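You operate a simulated robot arm through the tools that you are given. There is no shell and no other tool. Be economical: measure what you need, move in short steps, check, and stop when the job is done.

You are at the controls of a simulated robot arm. One attempt, no reset.

## Task
Clear the drier of cap No. 57, then wash cap No. 26 and seat it there.
Fine: No. 57 goes in the short white tray; dunk No. 26 clean in the pot and swing the lid shut after.

Only the result counts: the job must be done as asked and must still hold three seconds after the hand-in. Knocking over, shifting, dropping, spilling or breaking anything else fails it. A push-on lid holds only when it is set on centred and level and pressed home; a screw cap is set on level and turned clockwise until tight.

## Robot
A 7-joint arm with a two-finger parallel gripper, fixed in place. Base frame: the origin is at the foot of the arm, x ahead of it, y to its left, z up; the work surface is at about z = 1028. Lengths are in mm, angles in rad, forces in N, time in s.
With the tool pointing down near the work surface it reaches from about 120 to 660 mm from the base axis. Its first joint turns from -1.152 to 1.152 rad. Payload 2.4 kg.
The TCP is the grasp point between the finger pads, 30 mm short of the fingertips. In the tool frame z runs along the fingers and y along their closing line. The gripper opens to 94 mm. The fingers are 28 mm wide and 10 mm thick; the gripper's body (50 by 96 mm) begins 55 mm behind the TCP.
Orientation is that of the tool frame in the base frame, as [roll, pitch, yaw] about the fixed x, y, z axes, in that order (R = Rz(yaw) Ry(pitch) Rx(roll)). With the fingers straight down and closing along the base's y, the tool's x points along the base's -x, its y along +y and its z along -z.

## Interface
- The arm moves only by the tool arm_command. Its argument "deltas" is a list of rows, each a list of 6 numbers: the shift along the base's x, y, z in units of 50 mm (1.0 is 50 mm), then the turn, a rotation vector about the base's x, y, z in units of 8 degrees (1.0 is 8 degrees). In form: [[x, y, z, ax, ay, az], ...]. A call has 1 to 10 rows; each row shifts and turns the commanded pose from where the row before left it. "jaw" is the gripper command, from -1 (shut) to 1 (fully open), values between in proportion, set as the call begins (left out, the last holds). A call with a number of a shift or a turn outside -1 to 1 is refused whole. Rows are played at 5 a second. More than 50 mm and 0.15 rad between two rows, or a gripper value outside its range, and nothing of the call is played. A pose out of reach is approached as far as the arm can. The call stops where the force on the tool passes 90 N (or 10 N more than at its start, if that is more) or the arm is blocked; 0.2 s more then pass. Each finger travels about 153 mm/s and halts on what it meets, pressing with about 27 N; the grip force reading is that of the motor and also rises with nothing between the fingers. The clock runs only during rows and for 0.2 s after the last one: add rows that do not move to give the fingers time. It gives the time, the measured TCP pose, the force on the tool (base axes), the opening and the grip force at its end, in the units of the frame above (readings bear some noise), and new pictures: "pictures" is both (left out), scene, wrist or none.
- Cameras (640 x 400 px; columns grow to the right, rows downward): "scene" is fixed at [38, 467.7, 1438.3]; the picture's right is [-0.70, -0.71, 0.00], its down [-0.40, 0.39, -0.83] and it looks along [0.59, -0.58, -0.56] (base axes); focal length 214 px, centre (320, 200). "wrist" rides on the gripper at [76, 14, -102] in the tool frame; the picture's right is [-0.18, 0.98, 0.00], its down [-0.75, -0.14, -0.64] and it looks along [-0.63, -0.12, 0.77] (tool axes); focal length 243 px, centre (320, 200). There is no depth. A picture from a camera that has moved, and an enlarged one, comes with that camera's place and axes in the base frame and with its lens. The place of the scene camera against the robot may be out by one fixed shift of up to 18 mm in any direction.
- close_up(camera, box): a new picture of the part [left, top, right, bottom] of that camera's present view, enlarged. No time passes.
- sign_off(): hands the job in; it is judged then, once.

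Work in short steps. Places have to be worked out from the pictures, the camera data and where the tool is seen: move nearer, look again, correct. Check each grasp and each placing, and mend what went wrong. You have 120 turns and 170 pictures in all, those below and enlarged ones among them. Open the gripper and draw the arm clear of the work before you hand the job in, unless the task says otherwise; then end with one line.

The tools are called by a JSON object that holds its "name" and its "arguments". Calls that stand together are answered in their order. arm_command: Moves the arm, as the interface text tells. Its arguments: {"type":"object","properties":{"deltas":{"type":"array","items":{"type":"array","items":{"type":"number"}}},"jaw":{"type":"number"},"pictures":{"type":"string","enum":["both","scene","wrist","none"]}},"required":["deltas"]} The other tools are called the same way: close_up (camera, box) takes an enlarged picture of a part of a camera's view; sign_off () hands the job in.

At the start:

```text
time_s: 0.0
tool_pos: [223.9, 283.3, 1334.0]
ee_rot: [3.139, 0.001, -3.14]
force: [0.4, -0.5, -0.3]
gripper_width: 94.2
finger_force: 0.1
```

scene: 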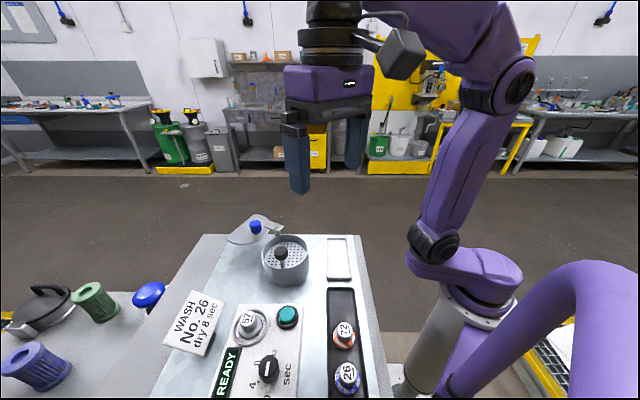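
wrist: 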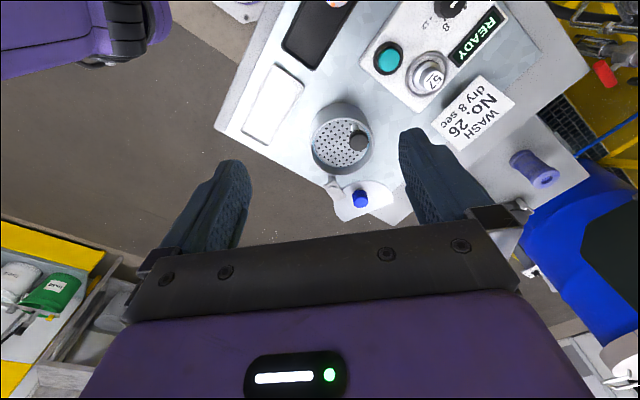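

I'll look closely at the bench in both cameras before moving.

{"name": "close_up", "arguments": {"camera": "scene", "box": [140, 200, 400, 400]}}

{"name": "close_up", "arguments": {"camera": "wrist", "box": [200, 0, 600, 230]}}

```text
2.00 times, centred on (270, 300) of scene
camera zoom: at [38.0, 467.7, 1438.3], right [-0.7, -0.71, 0.0], down [-0.4, 0.39, -0.83], along [0.59, -0.58, -0.56], focal length 429 px, centre (420, 0)
```

zoom: 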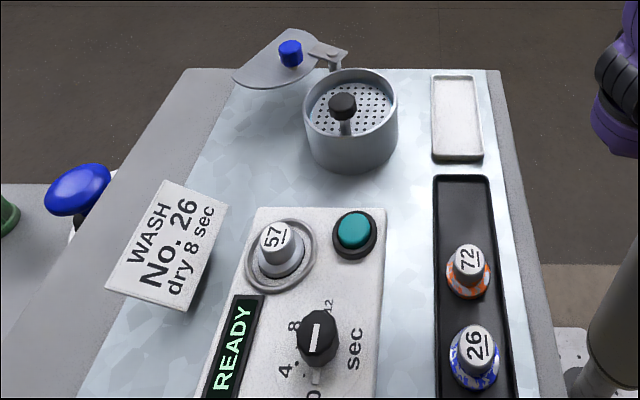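

```text
1.60 times, centred on (400, 115) of wrist
camera zoom: at [147.3, 297.6, 1437.8], right [0.18, 0.98, 0.0], down [0.75, -0.14, 0.64], along [0.63, -0.12, -0.77], focal length 388 px, centre (192, 336)
```

zoom: 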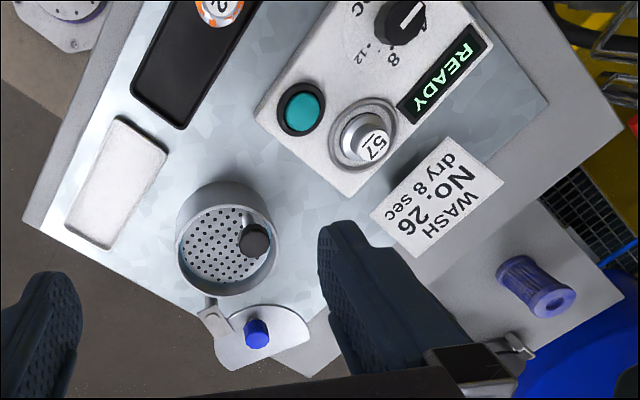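

Triangulating: pot is near (325,295), white tray near (272,191), drier seat with 57 near (256,428), cap 26 near (90,360). I move above 57 for a closer look.

{"name": "arm_command", "arguments": {"deltas": [[0.2, 0.95, -0.5, 0, 0, 0], [0.2, 0.95, -0.8, 0, 0, 0], [0.22, 0.95, -0.8, 0, 0, 0], [0, 0, -0.6, 0, 0, 0], [0, 0, 0, 0, 0, 0]]}}

```text
refused: row 1 steps farther than a row can; nothing moved
```

The step norm must stay within 50 mm, so I use smaller rows.

{"name": "arm_command", "arguments": {"deltas": [[0.15, 0.7, -0.6, 0, 0, 0], [0.15, 0.7, -0.6, 0, 0, 0], [0.15, 0.7, -0.6, 0, 0, 0], [0.15, 0.7, -0.6, 0, 0, 0], [0, 0.1, -0.6, 0, 0, 0], [0, 0, 0, 0, 0, 0]]}}

```text
time_s: 1.4
tool_pos: [254.0, 428.4, 1184.5]
ee_rot: [3.14, -0.001, -3.142]
force: [-0.3, -0.7, -0.3]
gripper_width: 94.2
finger_force: 0.0
camera wrist: at [176.4, 442.5, 1289.3], right [0.18, 0.98, 0.0], down [0.75, -0.14, 0.64], along [0.63, -0.12, -0.77], focal length 243 px, centre (320, 200)
```

scene: 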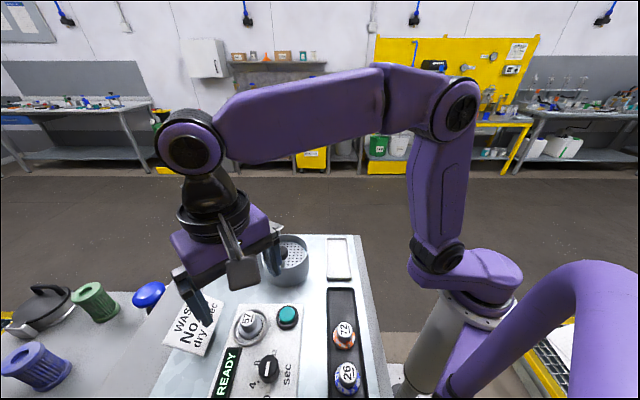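
wrist: 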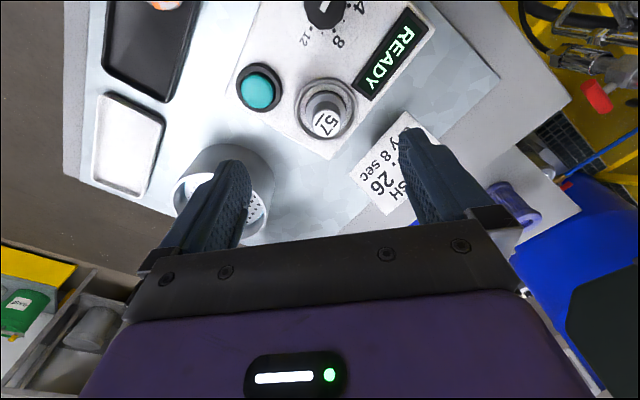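

Ring of the drier now works out at about (260,434,1047), cap top about z 1080. Let me zoom to see the cap's shape.

{"name": "close_up", "arguments": {"camera": "wrist", "box": [220, 40, 420, 165]}}

{"name": "close_up", "arguments": {"camera": "scene", "box": [200, 280, 380, 400]}}

```text
3.20 times, centred on (320, 102) of wrist
camera zoom: at [176.4, 442.5, 1289.3], right [0.18, 0.98, 0.0], down [0.75, -0.14, 0.64], along [0.63, -0.12, -0.77], focal length 776 px, centre (320, 512)
```

zoom: 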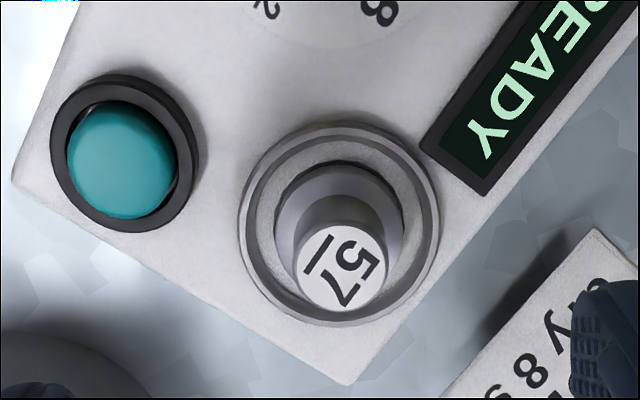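

```text
3.33 times, centred on (290, 340) of scene
camera zoom: at [38.0, 467.7, 1438.3], right [-0.7, -0.71, 0.0], down [-0.4, 0.39, -0.83], along [0.59, -0.58, -0.56], focal length 715 px, centre (420, -267)
```

zoom: 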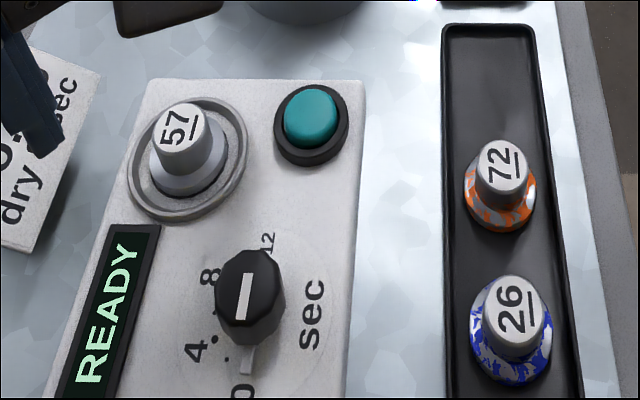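

Stem is about Ø24 on a Ø39 flange, centred near (260,432). I half-close the jaw and descend to just above it to check alignment.

{"name": "arm_command", "arguments": {"deltas": [[0.12, 0.08, -0.6, 0, 0, 0], [0, 0, -0.6, 0, 0, 0], [0, 0, 0, 0, 0, 0]], "jaw": 0.2}}

```text
time_s: 2.2
tool_pos: [260.7, 431.2, 1124.8]
ee_rot: [3.14, -0.001, -3.141]
force: [0.0, -0.1, 0.4]
gripper_width: 56.5
finger_force: 0.1
camera wrist: at [183.5, 446.4, 1229.2], right [0.18, 0.98, 0.0], down [0.75, -0.14, 0.64], along [0.63, -0.12, -0.77], focal length 243 px, centre (320, 200)
```

scene: 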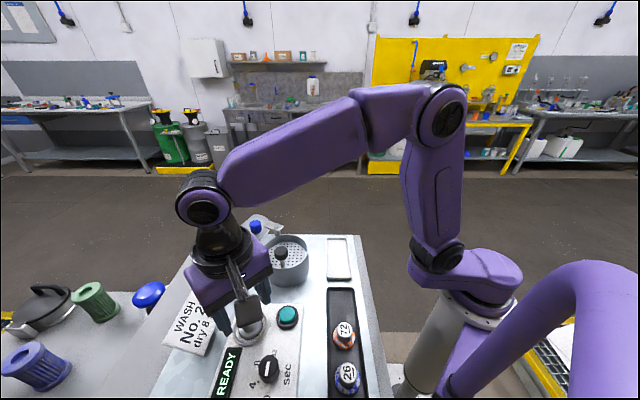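
wrist: 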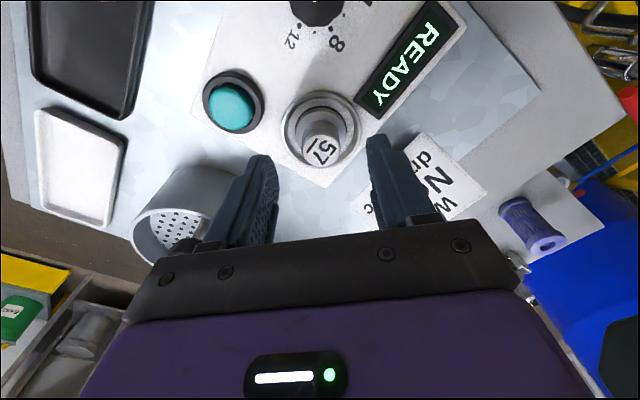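

Cap top is at about (260,432,1085), centred between the fingers. I lower 28 mm and look.

{"name": "arm_command", "arguments": {"deltas": [[0, 0.02, -0.56, 0, 0, 0], [0, 0, 0, 0, 0, 0]]}}

{"name": "close_up", "arguments": {"camera": "scene", "box": [180, 250, 330, 350]}}

```text
time_s: 2.8
tool_pos: [261.4, 431.9, 1095.2]
ee_rot: [3.139, 0.001, 3.141]
force: [-0.6, 1.2, -0.9]
gripper_width: 56.2
finger_force: 0.0
camera wrist: at [184.4, 446.8, 1200.1], right [0.18, 0.98, 0.0], down [0.75, -0.14, 0.64], along [0.63, -0.12, -0.77], focal length 243 px, centre (320, 200)
```

scene: 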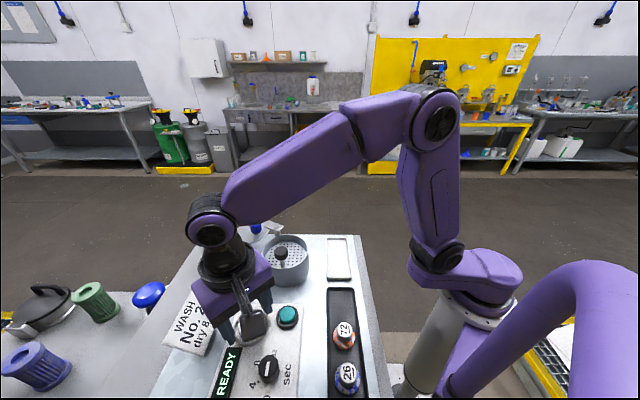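
wrist: 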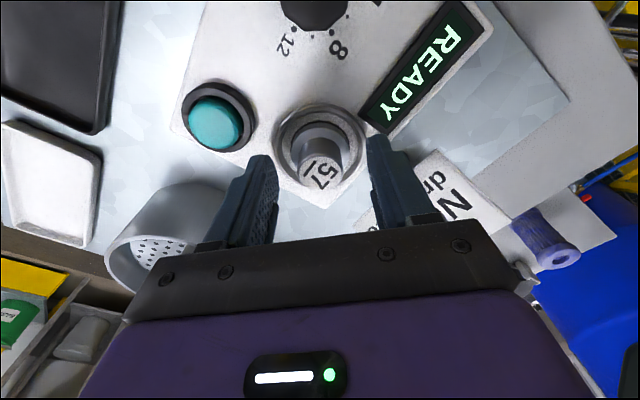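

```text
4.00 times, centred on (255, 300) of scene
camera zoom: at [38.0, 467.7, 1438.3], right [-0.7, -0.71, 0.0], down [-0.4, 0.39, -0.83], along [0.59, -0.58, -0.56], focal length 858 px, centre (580, -200)
```

zoom: 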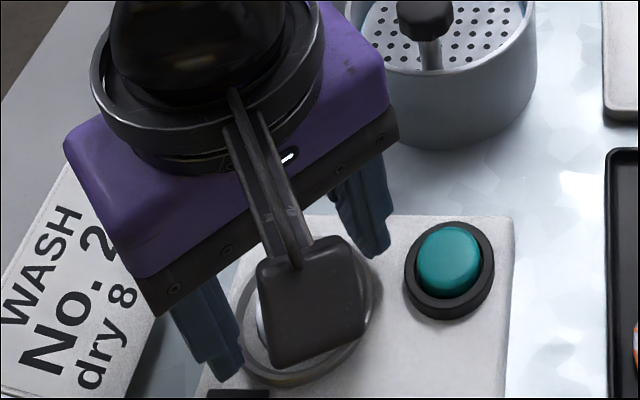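

Triangulated cap top (260,433,1086); tips at 1065 straddle the stem. Closing the jaw.

{"name": "arm_command", "arguments": {"deltas": [[-0.01, 0.02, -0.04, 0, 0, 0], [0, 0, 0, 0, 0, 0], [0, 0, 0, 0, 0, 0]], "jaw": -1, "pictures": "wrist"}}

```text
time_s: 3.6
tool_pos: [261.3, 433.3, 1095.1]
ee_rot: [3.139, 0.001, 3.138]
force: [1.5, -6.0, 19.8]
gripper_width: 25.4
finger_force: 26.3
camera wrist: at [183.9, 447.3, 1198.4], right [0.18, 0.98, 0.0], down [0.75, -0.14, 0.64], along [0.63, -0.12, -0.77], focal length 243 px, centre (320, 200)
```

wrist: 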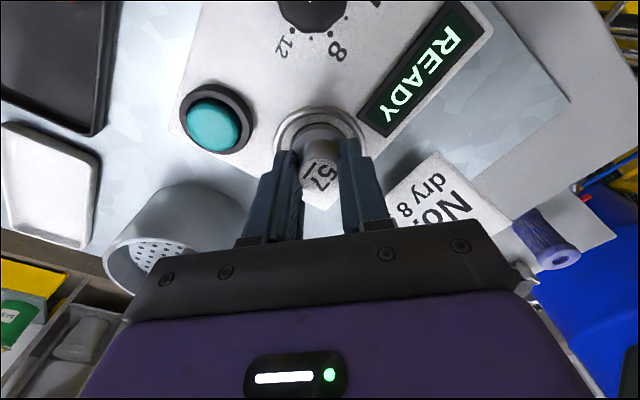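

Gripped (25.4 mm, stem); the 20 N upward force says the tips touch the flange. Lift straight up.

{"name": "arm_command", "arguments": {"deltas": [[0, 0, 0.15, 0, 0, 0], [0, 0, 0.3, 0, 0, 0], [0, 0, 0.6, 0, 0, 0], [0, 0, 0.8, 0, 0, 0], [0, 0, 0, 0, 0, 0]]}}

```text
time_s: 4.8
tool_pos: [258.6, 435.5, 1186.6]
ee_rot: [3.142, 0.001, 3.14]
force: [-0.5, -0.3, -1.7]
gripper_width: 25.4
finger_force: 26.4
camera wrist: at [182.3, 449.4, 1290.9], right [0.18, 0.98, 0.0], down [0.75, -0.14, 0.64], along [0.63, -0.12, -0.77], focal length 243 px, centre (320, 200)
```

scene: 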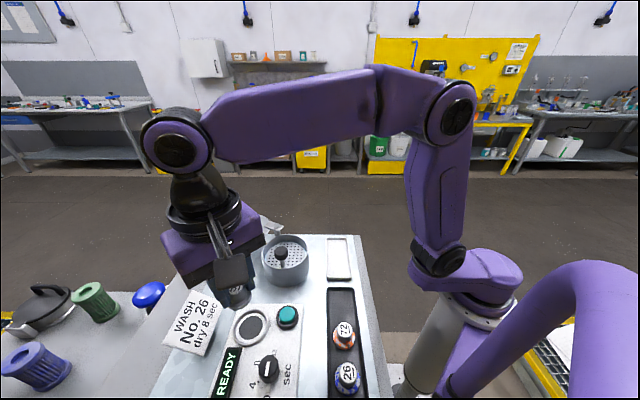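
wrist: 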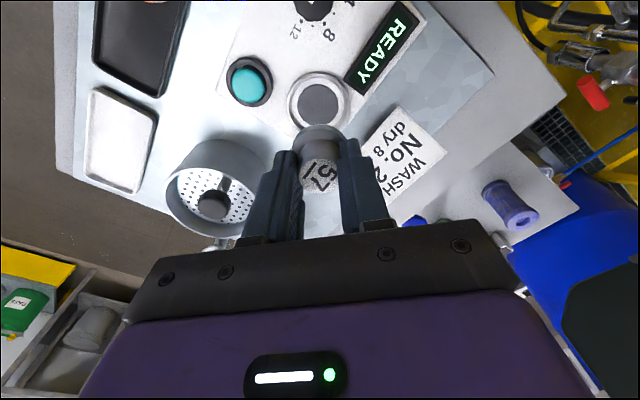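

The cap is out and the seat is exposed. One close-up of seat, pot and tray for measuring.

{"name": "close_up", "arguments": {"camera": "wrist", "box": [70, 50, 390, 250]}}

{"name": "close_up", "arguments": {"camera": "scene", "box": [200, 210, 380, 322]}}

```text
2.00 times, centred on (230, 150) of wrist
camera zoom: at [182.3, 449.4, 1290.9], right [0.18, 0.98, 0.0], down [0.75, -0.14, 0.64], along [0.63, -0.12, -0.77], focal length 485 px, centre (500, 300)
```

zoom: 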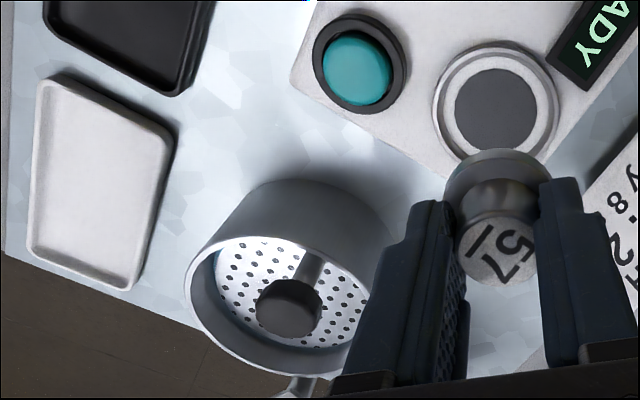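

```text
3.56 times, centred on (290, 266) of scene
camera zoom: at [38.0, 467.7, 1438.3], right [-0.7, -0.71, 0.0], down [-0.4, 0.39, -0.83], along [0.59, -0.58, -0.56], focal length 763 px, centre (427, -35)
```

zoom: 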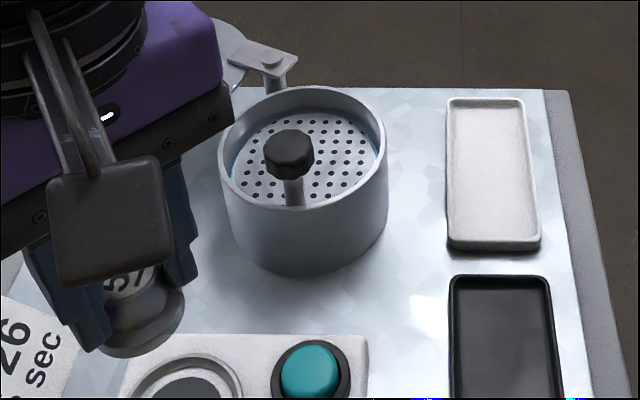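

Seat centre confirms at (261,432). Tray centre ≈ (269,194). I carry 57 over at height and look again.

{"name": "arm_command", "arguments": {"deltas": [[0, -0.6, 0, 0, 0, 0], [0, -0.85, 0, 0, 0, 0], [0.05, -0.85, 0, 0, 0, 0], [0.05, -0.85, 0, 0, 0, 0], [0.05, -0.85, 0, 0, 0, 0], [0.05, -0.8, 0, 0, 0, 0], [0, 0, -0.3, 0, 0, 0], [0, 0, 0, 0, 0, 0]]}}

{"name": "close_up", "arguments": {"camera": "wrist", "box": [160, 20, 480, 220]}}

```text
time_s: 6.6
tool_pos: [266.7, 195.5, 1169.7]
ee_rot: [-3.141, 0.002, 3.141]
force: [0.3, 0.0, -1.3]
gripper_width: 25.4
finger_force: 26.8
camera wrist: at [190.6, 209.6, 1273.5], right [0.18, 0.98, 0.0], down [0.75, -0.14, 0.64], along [0.63, -0.12, -0.77], focal length 243 px, centre (320, 200)
```

scene: 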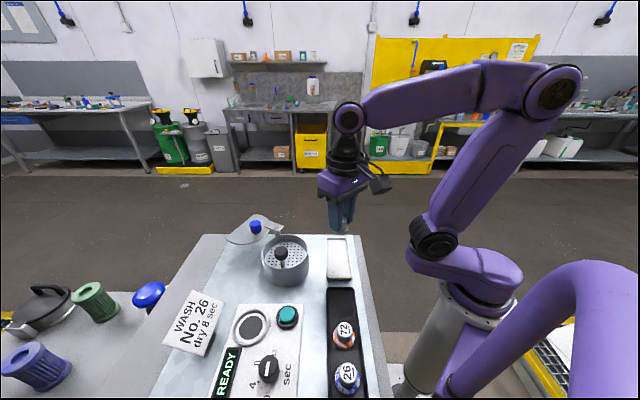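
wrist: 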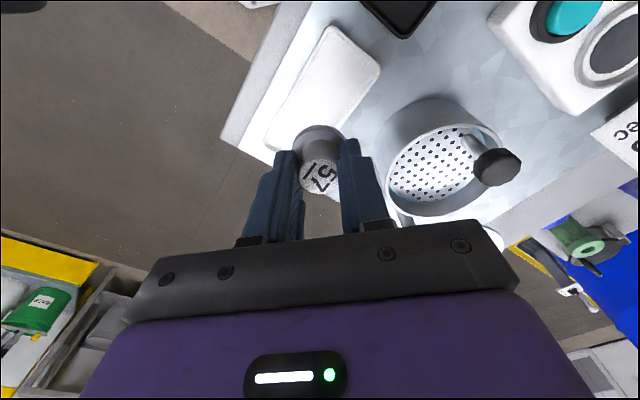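

```text
2.00 times, centred on (320, 120) of wrist
camera zoom: at [190.6, 209.6, 1273.5], right [0.18, 0.98, 0.0], down [0.75, -0.14, 0.64], along [0.63, -0.12, -0.77], focal length 485 px, centre (320, 360)
```

zoom: 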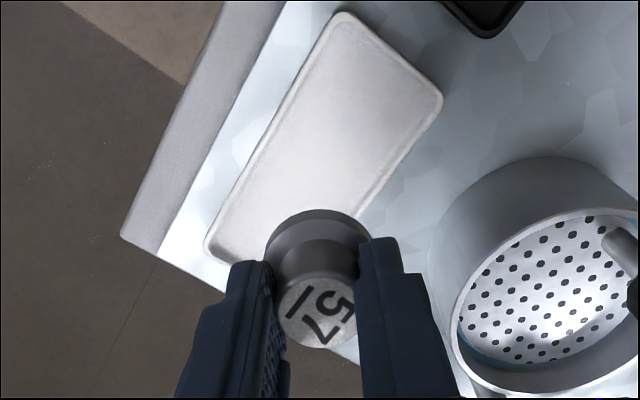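

Tray corners give centre (273,190), axis at 45°, inside width only ~46 mm. I align to it and lower to just above the tray.

{"name": "arm_command", "arguments": {"deltas": [[0.12, -0.1, -0.4, 0, 0, 0], [0, 0, -0.6, 0, 0, 0], [0, 0, -0.4, 0, 0, 0], [0, 0, 0, 0, 0, 0]], "pictures": "none"}}

{"name": "close_up", "arguments": {"camera": "wrist", "box": [160, 20, 480, 220]}}

{"name": "close_up", "arguments": {"camera": "scene", "box": [270, 190, 400, 271]}}

```text
time_s: 7.6
tool_pos: [275.0, 189.8, 1101.0]
ee_rot: [3.139, -0.001, 3.141]
force: [-0.4, -0.8, -1.9]
gripper_width: 25.4
finger_force: 27.2
```

```text
2.00 times, centred on (320, 120) of wrist
camera zoom: at [197.6, 204.0, 1204.8], right [0.18, 0.98, 0.0], down [0.75, -0.14, 0.64], along [0.63, -0.12, -0.77], focal length 485 px, centre (320, 360)
```

zoom: 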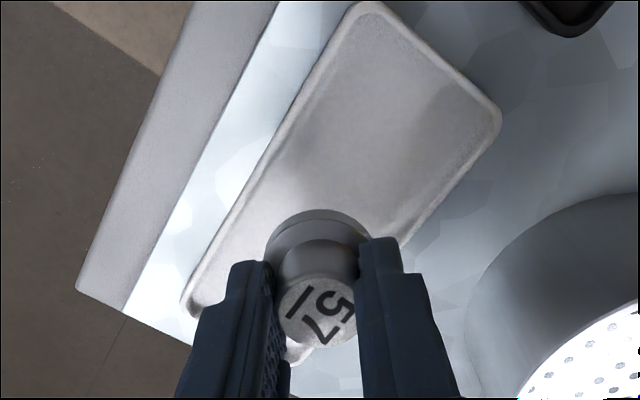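

```text
4.92 times, centred on (335, 230) of scene
camera zoom: at [38.0, 467.7, 1438.3], right [-0.7, -0.71, 0.0], down [-0.4, 0.39, -0.83], along [0.59, -0.58, -0.56], focal length 1056 px, centre (246, 50)
```

zoom: 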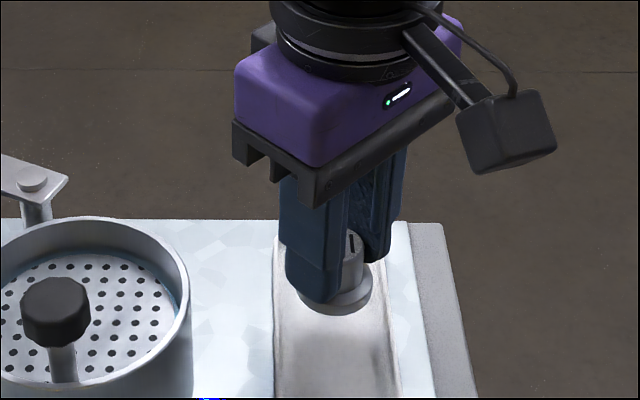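

Tray centreline is x+y≈462; I'm at 464. Nudge (-1,-1) and lower gently to contact.

{"name": "arm_command", "arguments": {"deltas": [[-0.02, -0.02, -0.2, 0, 0, 0], [0, 0, -0.15, 0, 0, 0], [0, 0, 0, 0, 0, 0]], "pictures": "scene"}}

{"name": "close_up", "arguments": {"camera": "scene", "box": [300, 210, 380, 260]}}

```text
time_s: 8.4
tool_pos: [274.3, 189.1, 1083.1]
ee_rot: [3.139, 0.001, 3.141]
force: [-0.5, 0.0, -0.7]
gripper_width: 25.3
finger_force: 26.6
```

scene: 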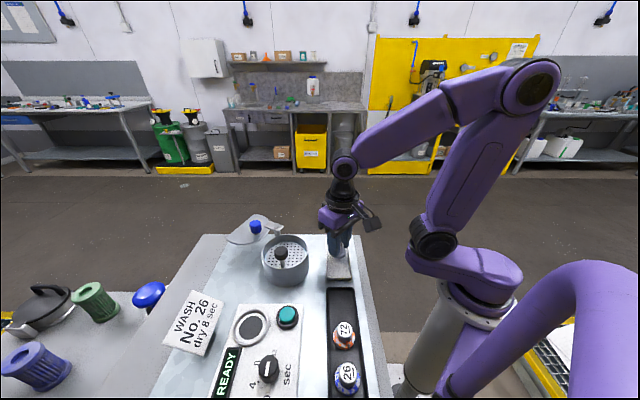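

```text
8.00 times, centred on (340, 235) of scene
camera zoom: at [38.0, 467.7, 1438.3], right [-0.7, -0.71, 0.0], down [-0.4, 0.39, -0.83], along [0.59, -0.58, -0.56], focal length 1716 px, centre (160, -80)
```

zoom: 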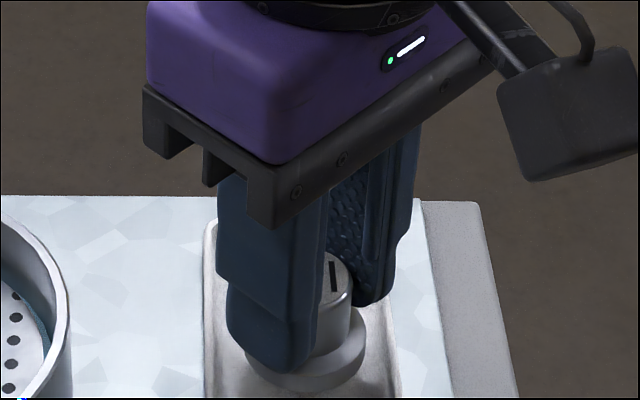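

Cap is between the tray walls, near the floor. Creep down.

{"name": "arm_command", "arguments": {"deltas": [[0, 0, -0.05, 0, 0, 0], [0, 0, -0.05, 0, 0, 0], [0, 0, 0, 0, 0, 0]], "pictures": "none"}}

{"name": "close_up", "arguments": {"camera": "scene", "box": [300, 220, 380, 270]}}

```text
time_s: 9.2
tool_pos: [274.7, 187.8, 1078.9]
ee_rot: [3.141, -0.001, -3.141]
force: [-0.4, 1.4, -1.1]
gripper_width: 25.5
finger_force: 26.6
```

```text
8.00 times, centred on (340, 245) of scene
camera zoom: at [38.0, 467.7, 1438.3], right [-0.7, -0.71, 0.0], down [-0.4, 0.39, -0.83], along [0.59, -0.58, -0.56], focal length 1716 px, centre (160, -160)
```

zoom: 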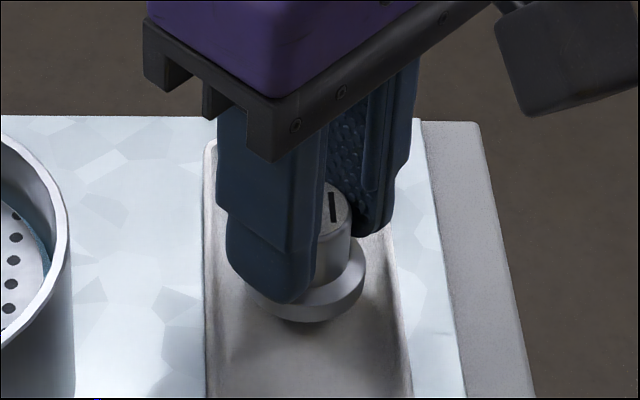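

No contact yet; shadow suggests a few mm left. Continue creeping.

{"name": "arm_command", "arguments": {"deltas": [[0, 0, -0.05, 0, 0, 0], [0, 0, -0.05, 0, 0, 0], [0, 0, 0, 0, 0, 0]], "pictures": "none"}}

{"name": "close_up", "arguments": {"camera": "scene", "box": [300, 220, 380, 270]}}

```text
time_s: 10.0
tool_pos: [274.4, 187.6, 1074.2]
ee_rot: [3.141, 0.0, 3.141]
force: [0.8, 0.1, -1.7]
gripper_width: 25.4
finger_force: 27.1
```

```text
8.00 times, centred on (340, 245) of scene
camera zoom: at [38.0, 467.7, 1438.3], right [-0.7, -0.71, 0.0], down [-0.4, 0.39, -0.83], along [0.59, -0.58, -0.56], focal length 1716 px, centre (160, -160)
```

zoom: 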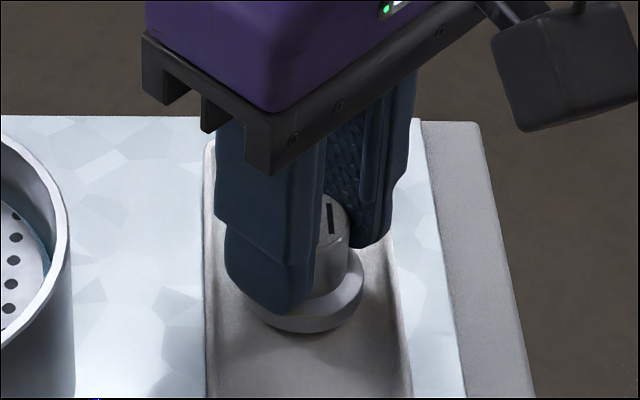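

Still no force; shadow nearly meets the base. Creep again.

{"name": "arm_command", "arguments": {"deltas": [[0, 0, -0.04, 0, 0, 0], [0, 0, -0.04, 0, 0, 0], [0, 0, -0.02, 0, 0, 0], [0, 0, 0, 0, 0, 0]], "pictures": "none"}}

{"name": "close_up", "arguments": {"camera": "scene", "box": [300, 220, 380, 270]}}

```text
time_s: 11.0
tool_pos: [275.1, 187.6, 1069.6]
ee_rot: [3.14, 0.001, -3.141]
force: [-3.9, -0.4, 18.9]
gripper_width: 25.3
finger_force: 27.0
```

```text
8.00 times, centred on (340, 245) of scene
camera zoom: at [37.7, 467.5, 1438.4], right [-0.7, -0.71, 0.0], down [-0.4, 0.39, -0.83], along [0.59, -0.58, -0.55], focal length 1716 px, centre (160, -160)
```

zoom: 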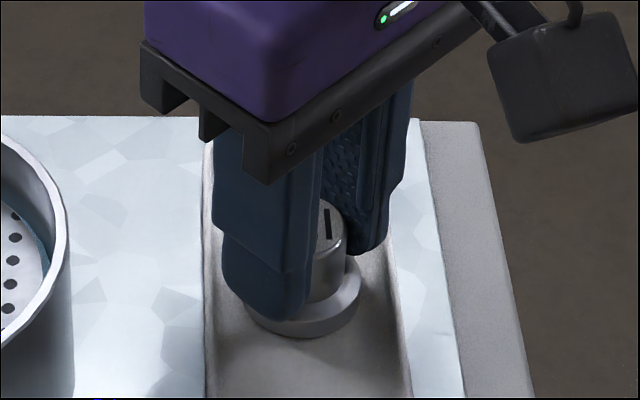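

Contact at 19 N: cap bottom sits on the tray floor (cap bottom = TCP−39, so the seat is near z 1056). Ease off and open slightly, then lift.

{"name": "arm_command", "arguments": {"deltas": [[0, 0, 0.02, 0, 0, 0], [0, 0, 0, 0, 0, 0]], "jaw": -0.22, "pictures": "none"}}

{"name": "arm_command", "arguments": {"deltas": [[0, 0, 0.3, 0, 0, 0], [0, 0, 0.6, 0, 0, 0], [0, 0, 0.8, 0, 0, 0], [0, 0, 0.8, 0, 0, 0], [0, 0, 0, 0, 0, 0]]}}

{"name": "close_up", "arguments": {"camera": "scene", "box": [220, 200, 380, 300]}}

```text
time_s: 11.6
tool_pos: [275.0, 188.0, 1070.2]
ee_rot: [3.141, -0.001, -3.141]
force: [0.4, 0.3, -0.4]
gripper_width: 36.7
finger_force: 0.1
```

```text
time_s: 12.8
tool_pos: [274.2, 187.3, 1194.7]
ee_rot: [3.139, 0.002, -3.14]
force: [-0.8, -0.5, 0.2]
gripper_width: 36.8
finger_force: 0.1
camera wrist: at [197.2, 201.6, 1299.2], right [0.18, 0.98, 0.0], down [0.75, -0.14, 0.64], along [0.63, -0.12, -0.77], focal length 243 px, centre (320, 200)
```

scene: 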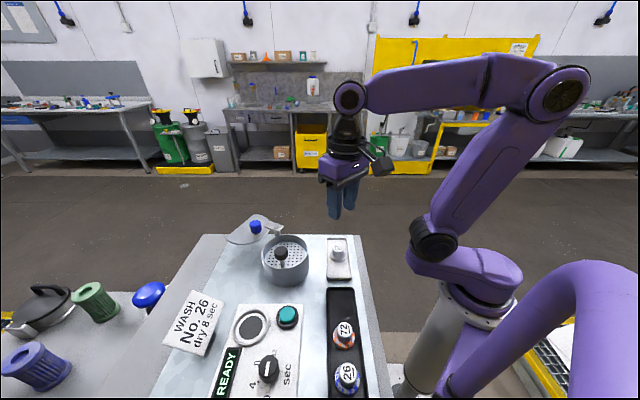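
wrist: 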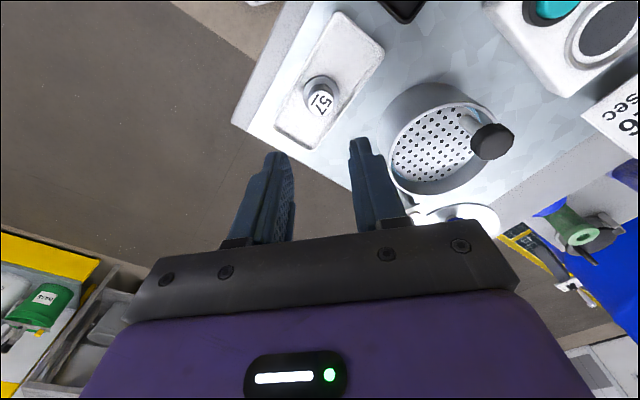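

```text
4.00 times, centred on (300, 250) of scene
camera zoom: at [38.0, 467.7, 1438.3], right [-0.7, -0.71, 0.0], down [-0.4, 0.39, -0.83], along [0.59, -0.58, -0.56], focal length 858 px, centre (400, 0)
```

zoom: 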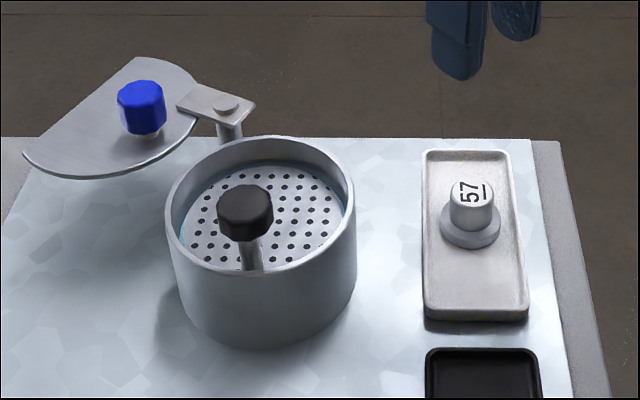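

57 stands cleanly in the white tray. Now travel towards cap 26 at height, checking reach on the way.

{"name": "arm_command", "arguments": {"deltas": [[-0.7, 0.7, 0, 0, 0, 0], [-0.7, 0.7, 0, 0, 0, 0], [-0.7, 0.7, 0, 0, 0, 0], [-0.6, 0.65, -0.2, 0, 0, 0], [0, 0, 0, 0, 0, 0]]}}

```text
time_s: 14.0
tool_pos: [138.7, 323.9, 1185.2]
ee_rot: [3.141, 0.0, -3.141]
force: [0.3, 0.2, -0.4]
gripper_width: 36.7
finger_force: 0.1
camera wrist: at [62.9, 339.0, 1288.3], right [0.18, 0.98, 0.0], down [0.75, -0.14, 0.64], along [0.63, -0.12, -0.77], focal length 243 px, centre (320, 200)
```

scene: 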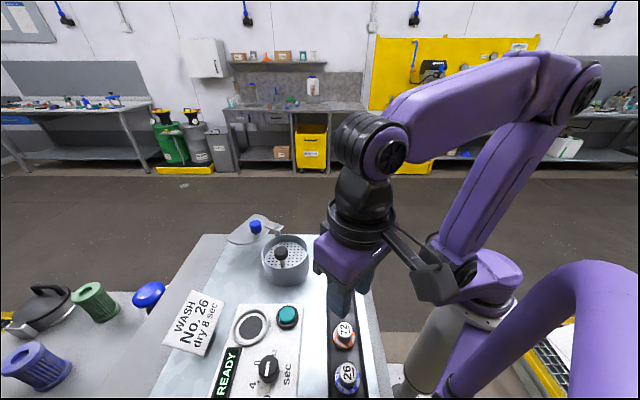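
wrist: 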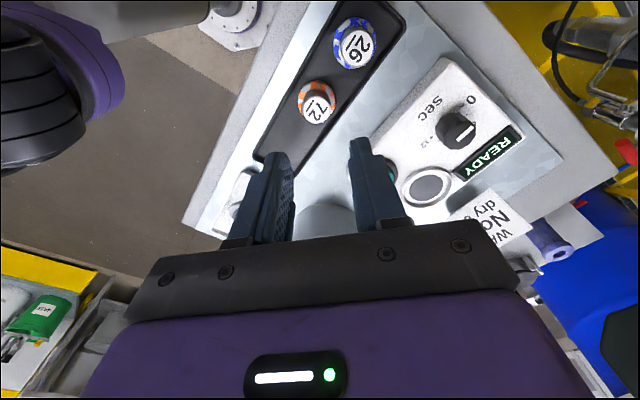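

Reach holds. Cap 26 triangulates to (97,362), top ~1061; 72 is 57 mm away. Move over 26.

{"name": "arm_command", "arguments": {"deltas": [[-0.42, 0.38, 0, 0, 0, 0], [-0.42, 0.38, -0.3, 0, 0, 0], [0, 0, -0.4, 0, 0, 0], [0, 0, 0, 0, 0, 0]]}}

{"name": "close_up", "arguments": {"camera": "wrist", "box": [200, 40, 440, 190]}}

```text
time_s: 15.0
tool_pos: [97.6, 362.9, 1149.3]
ee_rot: [3.139, -0.001, 3.141]
force: [-1.1, -0.4, -0.3]
gripper_width: 36.6
finger_force: 0.1
camera wrist: at [20.7, 378.0, 1254.7], right [0.18, 0.98, 0.0], down [0.75, -0.14, 0.64], along [0.63, -0.12, -0.77], focal length 243 px, centre (320, 200)
```

scene: 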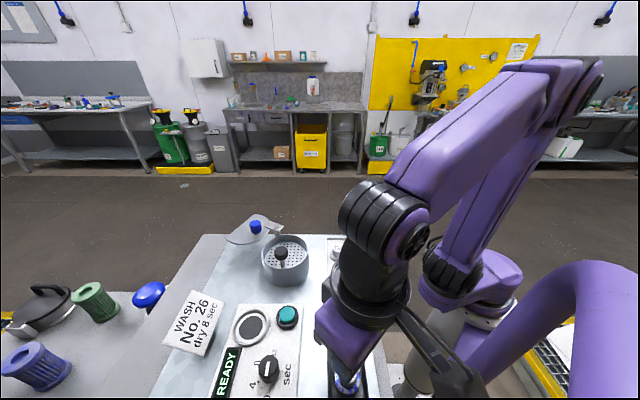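
wrist: 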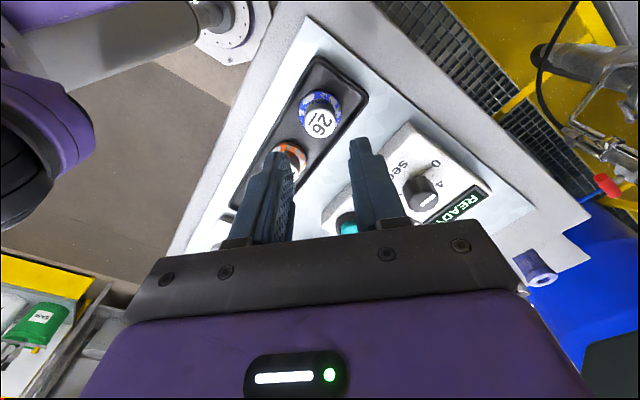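

```text
2.67 times, centred on (320, 115) of wrist
camera zoom: at [20.7, 378.0, 1254.7], right [0.18, 0.98, 0.0], down [0.75, -0.14, 0.64], along [0.63, -0.12, -0.77], focal length 647 px, centre (320, 427)
```

zoom: 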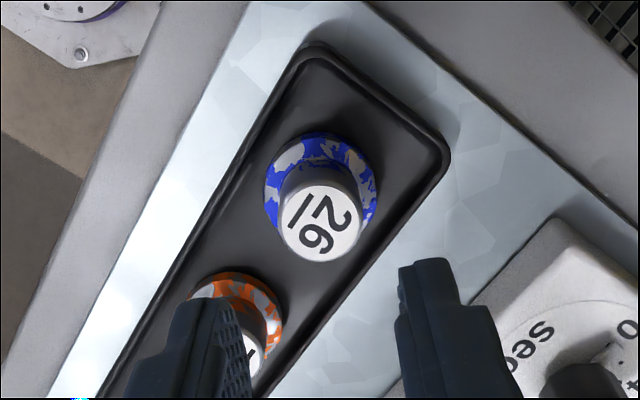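

Aligned within 1 mm: cap 26 top at (98.7,363). Opening 36.6 clears the Ø25 stem. Descend to TCP ~1074.

{"name": "arm_command", "arguments": {"deltas": [[0.02, 0, -0.6, 0, 0, 0], [0, 0, -0.5, 0, 0, 0], [0, 0, -0.35, 0, 0, 0], [0, 0, 0, 0, 0, 0]], "pictures": "wrist"}}

```text
time_s: 16.0
tool_pos: [99.7, 363.7, 1078.2]
ee_rot: [3.14, 0.001, 3.14]
force: [0.3, 0.3, -0.7]
gripper_width: 36.6
finger_force: 0.1
camera wrist: at [22.4, 377.8, 1181.8], right [0.18, 0.98, 0.0], down [0.75, -0.14, 0.64], along [0.63, -0.12, -0.77], focal length 243 px, centre (320, 200)
```

wrist: 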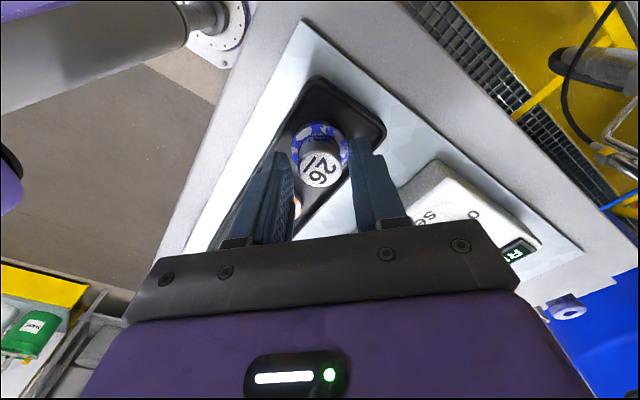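

Stem is between the tips. Lower 4 mm and grip.

{"name": "arm_command", "arguments": {"deltas": [[0, 0, -0.08, 0, 0, 0], [0, 0, 0, 0, 0, 0]], "pictures": "none"}}

{"name": "arm_command", "arguments": {"deltas": [[0, 0, 0, 0, 0, 0], [0, 0, 0, 0, 0, 0]], "jaw": -1, "pictures": "wrist"}}

```text
time_s: 16.6
tool_pos: [98.3, 363.9, 1074.0]
ee_rot: [3.14, 0.001, -3.141]
force: [-0.7, -0.4, -0.3]
gripper_width: 36.6
finger_force: 0.0
```

```text
time_s: 17.2
tool_pos: [98.5, 363.4, 1075.5]
ee_rot: [3.141, 0.0, -3.141]
force: [-0.3, 0.7, 0.4]
gripper_width: 25.6
finger_force: 26.8
camera wrist: at [21.9, 378.2, 1177.8], right [0.18, 0.98, 0.0], down [0.75, -0.14, 0.64], along [0.63, -0.12, -0.77], focal length 243 px, centre (320, 200)
```

wrist: 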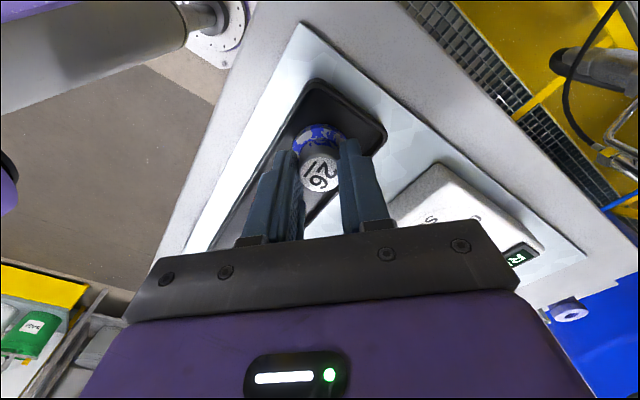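

Gripped 26 (25.6 mm). Lift and carry toward the pot, stopping beside it to inspect the pot interior.

{"name": "arm_command", "arguments": {"deltas": [[0, 0, 0.3, 0, 0, 0], [0, 0, 0.8, 0, 0, 0], [0, 0, 0.9, 0, 0, 0], [0.6, -0.4, 0.6, 0, 0, 0], [0.75, -0.5, 0, 0, 0, 0], [0.75, -0.5, 0, 0, 0, 0], [0.75, -0.5, 0, 0, 0, 0], [0.65, -0.4, 0, 0, 0, 0], [0, 0, 0, 0, 0, 0]]}}

{"name": "close_up", "arguments": {"camera": "wrist", "box": [300, 50, 540, 200]}}

```text
time_s: 19.2
tool_pos: [275.2, 250.0, 1204.6]
ee_rot: [3.14, 0.001, -3.141]
force: [0.3, 0.6, -0.7]
gripper_width: 25.2
finger_force: 26.8
camera wrist: at [197.5, 264.4, 1308.5], right [0.18, 0.98, 0.0], down [0.75, -0.14, 0.64], along [0.63, -0.12, -0.77], focal length 243 px, centre (320, 200)
```

scene: 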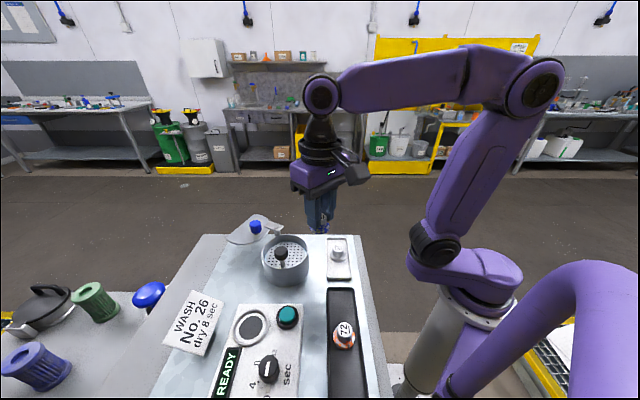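
wrist: 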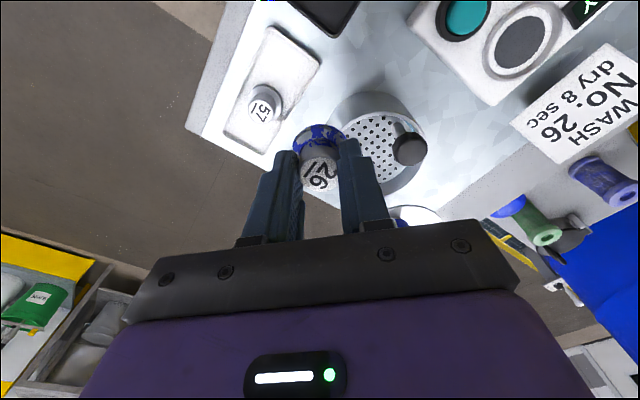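

```text
2.67 times, centred on (420, 125) of wrist
camera zoom: at [197.5, 264.4, 1308.5], right [0.18, 0.98, 0.0], down [0.75, -0.14, 0.64], along [0.63, -0.12, -0.77], focal length 647 px, centre (53, 400)
```

zoom: 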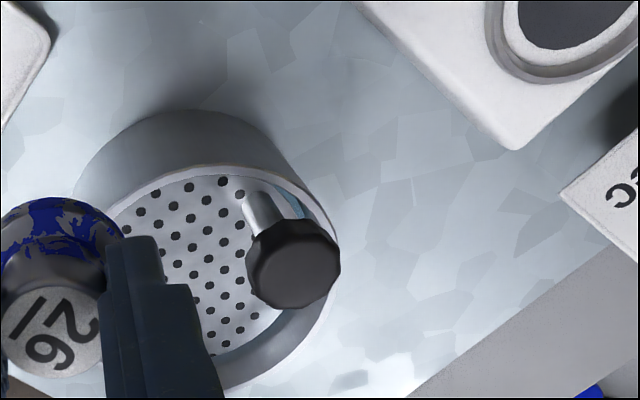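

Knob is at (313,323,~1115), plate ~z 1070, rim ~z 1080 centred near (327,295), inner radius ~46. Best cap spot is opposite the knob, ~(332,283). I turn the gripper -45° so the fingers clear the knob, moving over that spot at height.

{"name": "arm_command", "arguments": {"deltas": [[0.2, 0.12, 0, 0, 0, -0.94], [0.2, 0.12, 0, 0, 0, -0.94], [0.2, 0.12, 0, 0, 0, -0.94], [0.2, 0.12, 0, 0, 0, -0.94], [0.2, 0.12, 0, 0, 0, -0.94], [0.14, 0.06, 0, 0, 0, -0.94], [0, 0, 0, 0, 0, 0]]}}

{"name": "close_up", "arguments": {"camera": "wrist", "box": [200, 20, 440, 170]}}

{"name": "close_up", "arguments": {"camera": "scene", "box": [220, 190, 380, 290]}}

```text
time_s: 20.8
tool_pos: [330.3, 281.1, 1203.5]
ee_rot: [3.14, 0.0, 2.352]
force: [-0.5, 0.3, -0.2]
gripper_width: 25.2
finger_force: 26.6
camera wrist: at [286.3, 346.5, 1307.8], right [0.83, 0.56, 0.0], down [0.43, -0.63, 0.64], along [0.36, -0.53, -0.77], focal length 243 px, centre (320, 200)
```

scene: 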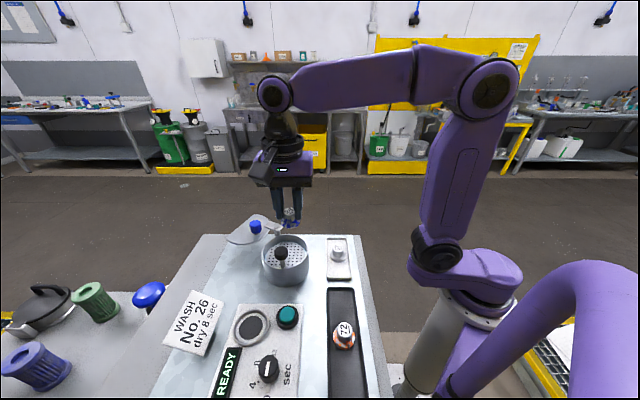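
wrist: 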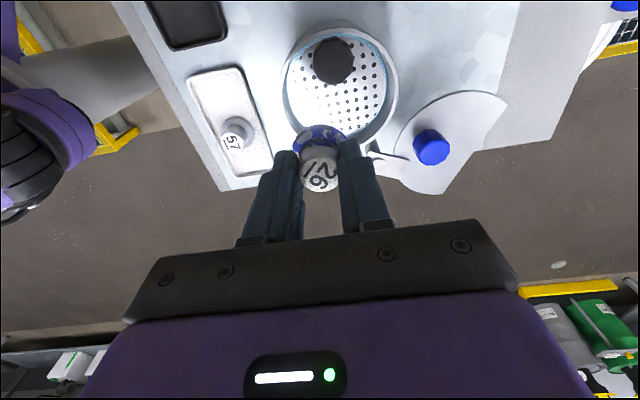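

```text
2.67 times, centred on (320, 95) of wrist
camera zoom: at [286.3, 346.5, 1307.8], right [0.83, 0.56, 0.0], down [0.43, -0.63, 0.64], along [0.36, -0.53, -0.77], focal length 647 px, centre (320, 480)
```

zoom: 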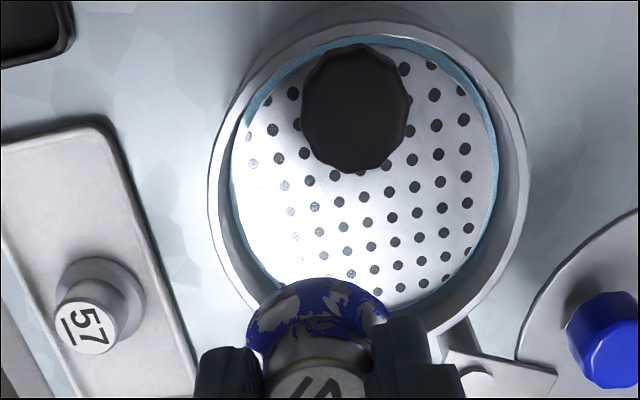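

```text
4.00 times, centred on (300, 240) of scene
camera zoom: at [38.0, 467.7, 1438.3], right [-0.7, -0.71, 0.0], down [-0.4, 0.39, -0.83], along [0.59, -0.58, -0.56], focal length 858 px, centre (400, 40)
```

zoom: 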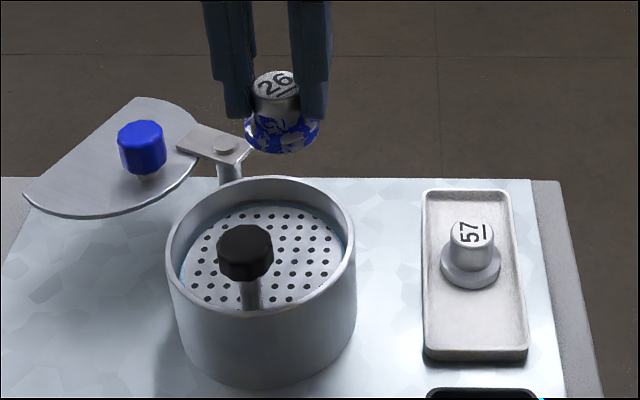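

Clear view: knob re-measured (313,323), so by the 45° layout the pot centre is ≈(335,302). Cap goes opposite the knob at ≈(345,291). Move there and lower to just above the plate.

{"name": "arm_command", "arguments": {"deltas": [[0.3, 0.2, -0.3, 0, 0, 0], [0, 0, -0.5, 0, 0, 0], [0, 0, -0.5, 0, 0, 0], [0, 0, 0, 0, 0, 0]]}}

{"name": "close_up", "arguments": {"camera": "wrist", "box": [200, 20, 440, 170]}}

{"name": "close_up", "arguments": {"camera": "scene", "box": [240, 210, 340, 272]}}

```text
time_s: 21.8
tool_pos: [346.6, 292.1, 1139.1]
ee_rot: [3.141, 0.0, 2.355]
force: [-0.3, 0.6, -0.1]
gripper_width: 25.3
finger_force: 26.8
camera wrist: at [301.2, 356.7, 1243.5], right [0.83, 0.56, 0.0], down [0.43, -0.63, 0.64], along [0.36, -0.53, -0.77], focal length 243 px, centre (320, 200)
```

scene: 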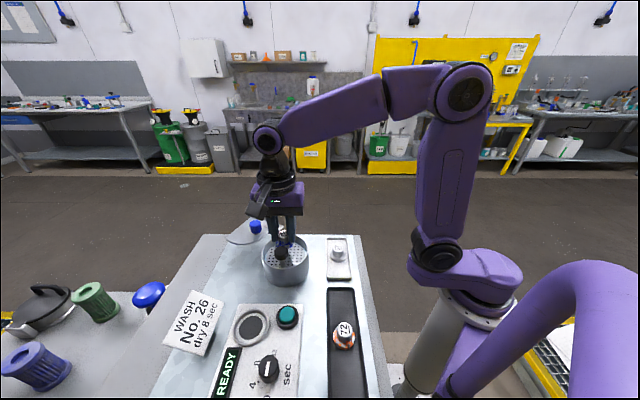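
wrist: 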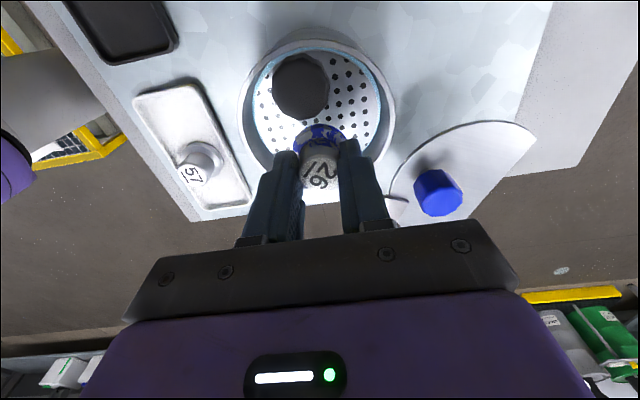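

```text
2.67 times, centred on (320, 95) of wrist
camera zoom: at [301.2, 356.7, 1243.5], right [0.83, 0.56, 0.0], down [0.43, -0.63, 0.64], along [0.36, -0.53, -0.77], focal length 647 px, centre (320, 480)
```

zoom: 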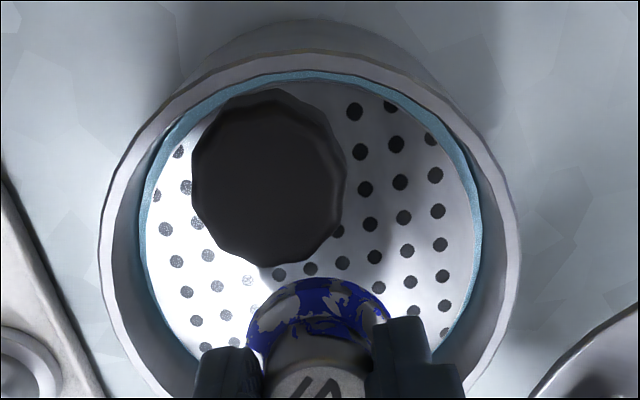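

```text
6.40 times, centred on (290, 241) of scene
camera zoom: at [38.0, 467.7, 1438.3], right [-0.7, -0.71, 0.0], down [-0.4, 0.39, -0.83], along [0.59, -0.58, -0.56], focal length 1373 px, centre (512, -62)
```

zoom: 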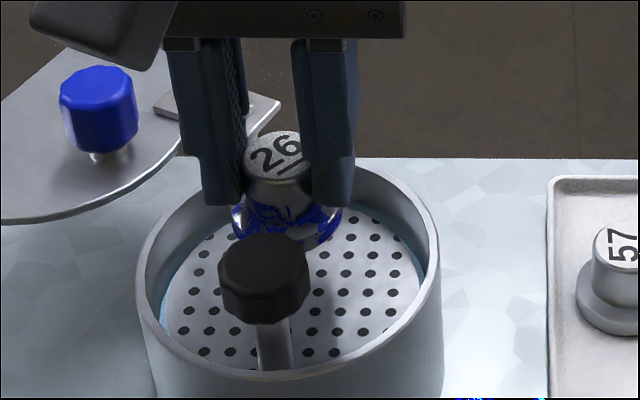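

Cap is centred in the free part opposite the knob. Lower toward the plate.

{"name": "arm_command", "arguments": {"deltas": [[0, 0, -0.2, 0, 0, 0], [0, 0, -0.2, 0, 0, 0], [0, 0, -0.1, 0, 0, 0], [0, 0, 0, 0, 0, 0]], "pictures": "none"}}

{"name": "close_up", "arguments": {"camera": "scene", "box": [240, 210, 340, 272]}}

```text
time_s: 22.8
tool_pos: [346.0, 292.6, 1114.8]
ee_rot: [3.14, 0.0, 2.356]
force: [-0.6, -0.1, -0.9]
gripper_width: 25.3
finger_force: 26.9
```

```text
6.40 times, centred on (290, 241) of scene
camera zoom: at [38.0, 467.7, 1438.3], right [-0.7, -0.71, 0.0], down [-0.4, 0.39, -0.83], along [0.59, -0.58, -0.56], focal length 1373 px, centre (512, -62)
```

zoom: 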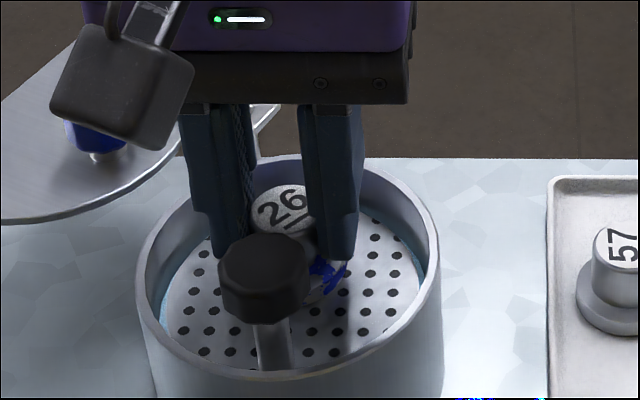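

Not touching yet. Creep further and watch force and whether the knob/plate sinks.

{"name": "arm_command", "arguments": {"deltas": [[0, 0, -0.06, 0, 0, 0], [0, 0, -0.06, 0, 0, 0], [0, 0, -0.06, 0, 0, 0], [0, 0, 0, 0, 0, 0]], "pictures": "none"}}

{"name": "close_up", "arguments": {"camera": "scene", "box": [240, 210, 340, 272]}}

```text
time_s: 23.8
tool_pos: [345.8, 293.2, 1103.1]
ee_rot: [-3.141, -0.001, 2.355]
force: [1.0, 1.0, 2.8]
gripper_width: 25.3
finger_force: 27.0
```

```text
6.40 times, centred on (290, 241) of scene
camera zoom: at [38.0, 467.7, 1438.3], right [-0.7, -0.71, 0.0], down [-0.4, 0.39, -0.83], along [0.59, -0.58, -0.56], focal length 1373 px, centre (512, -62)
```

zoom: 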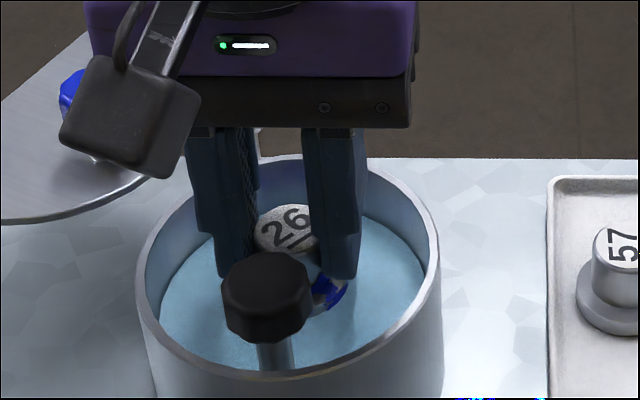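

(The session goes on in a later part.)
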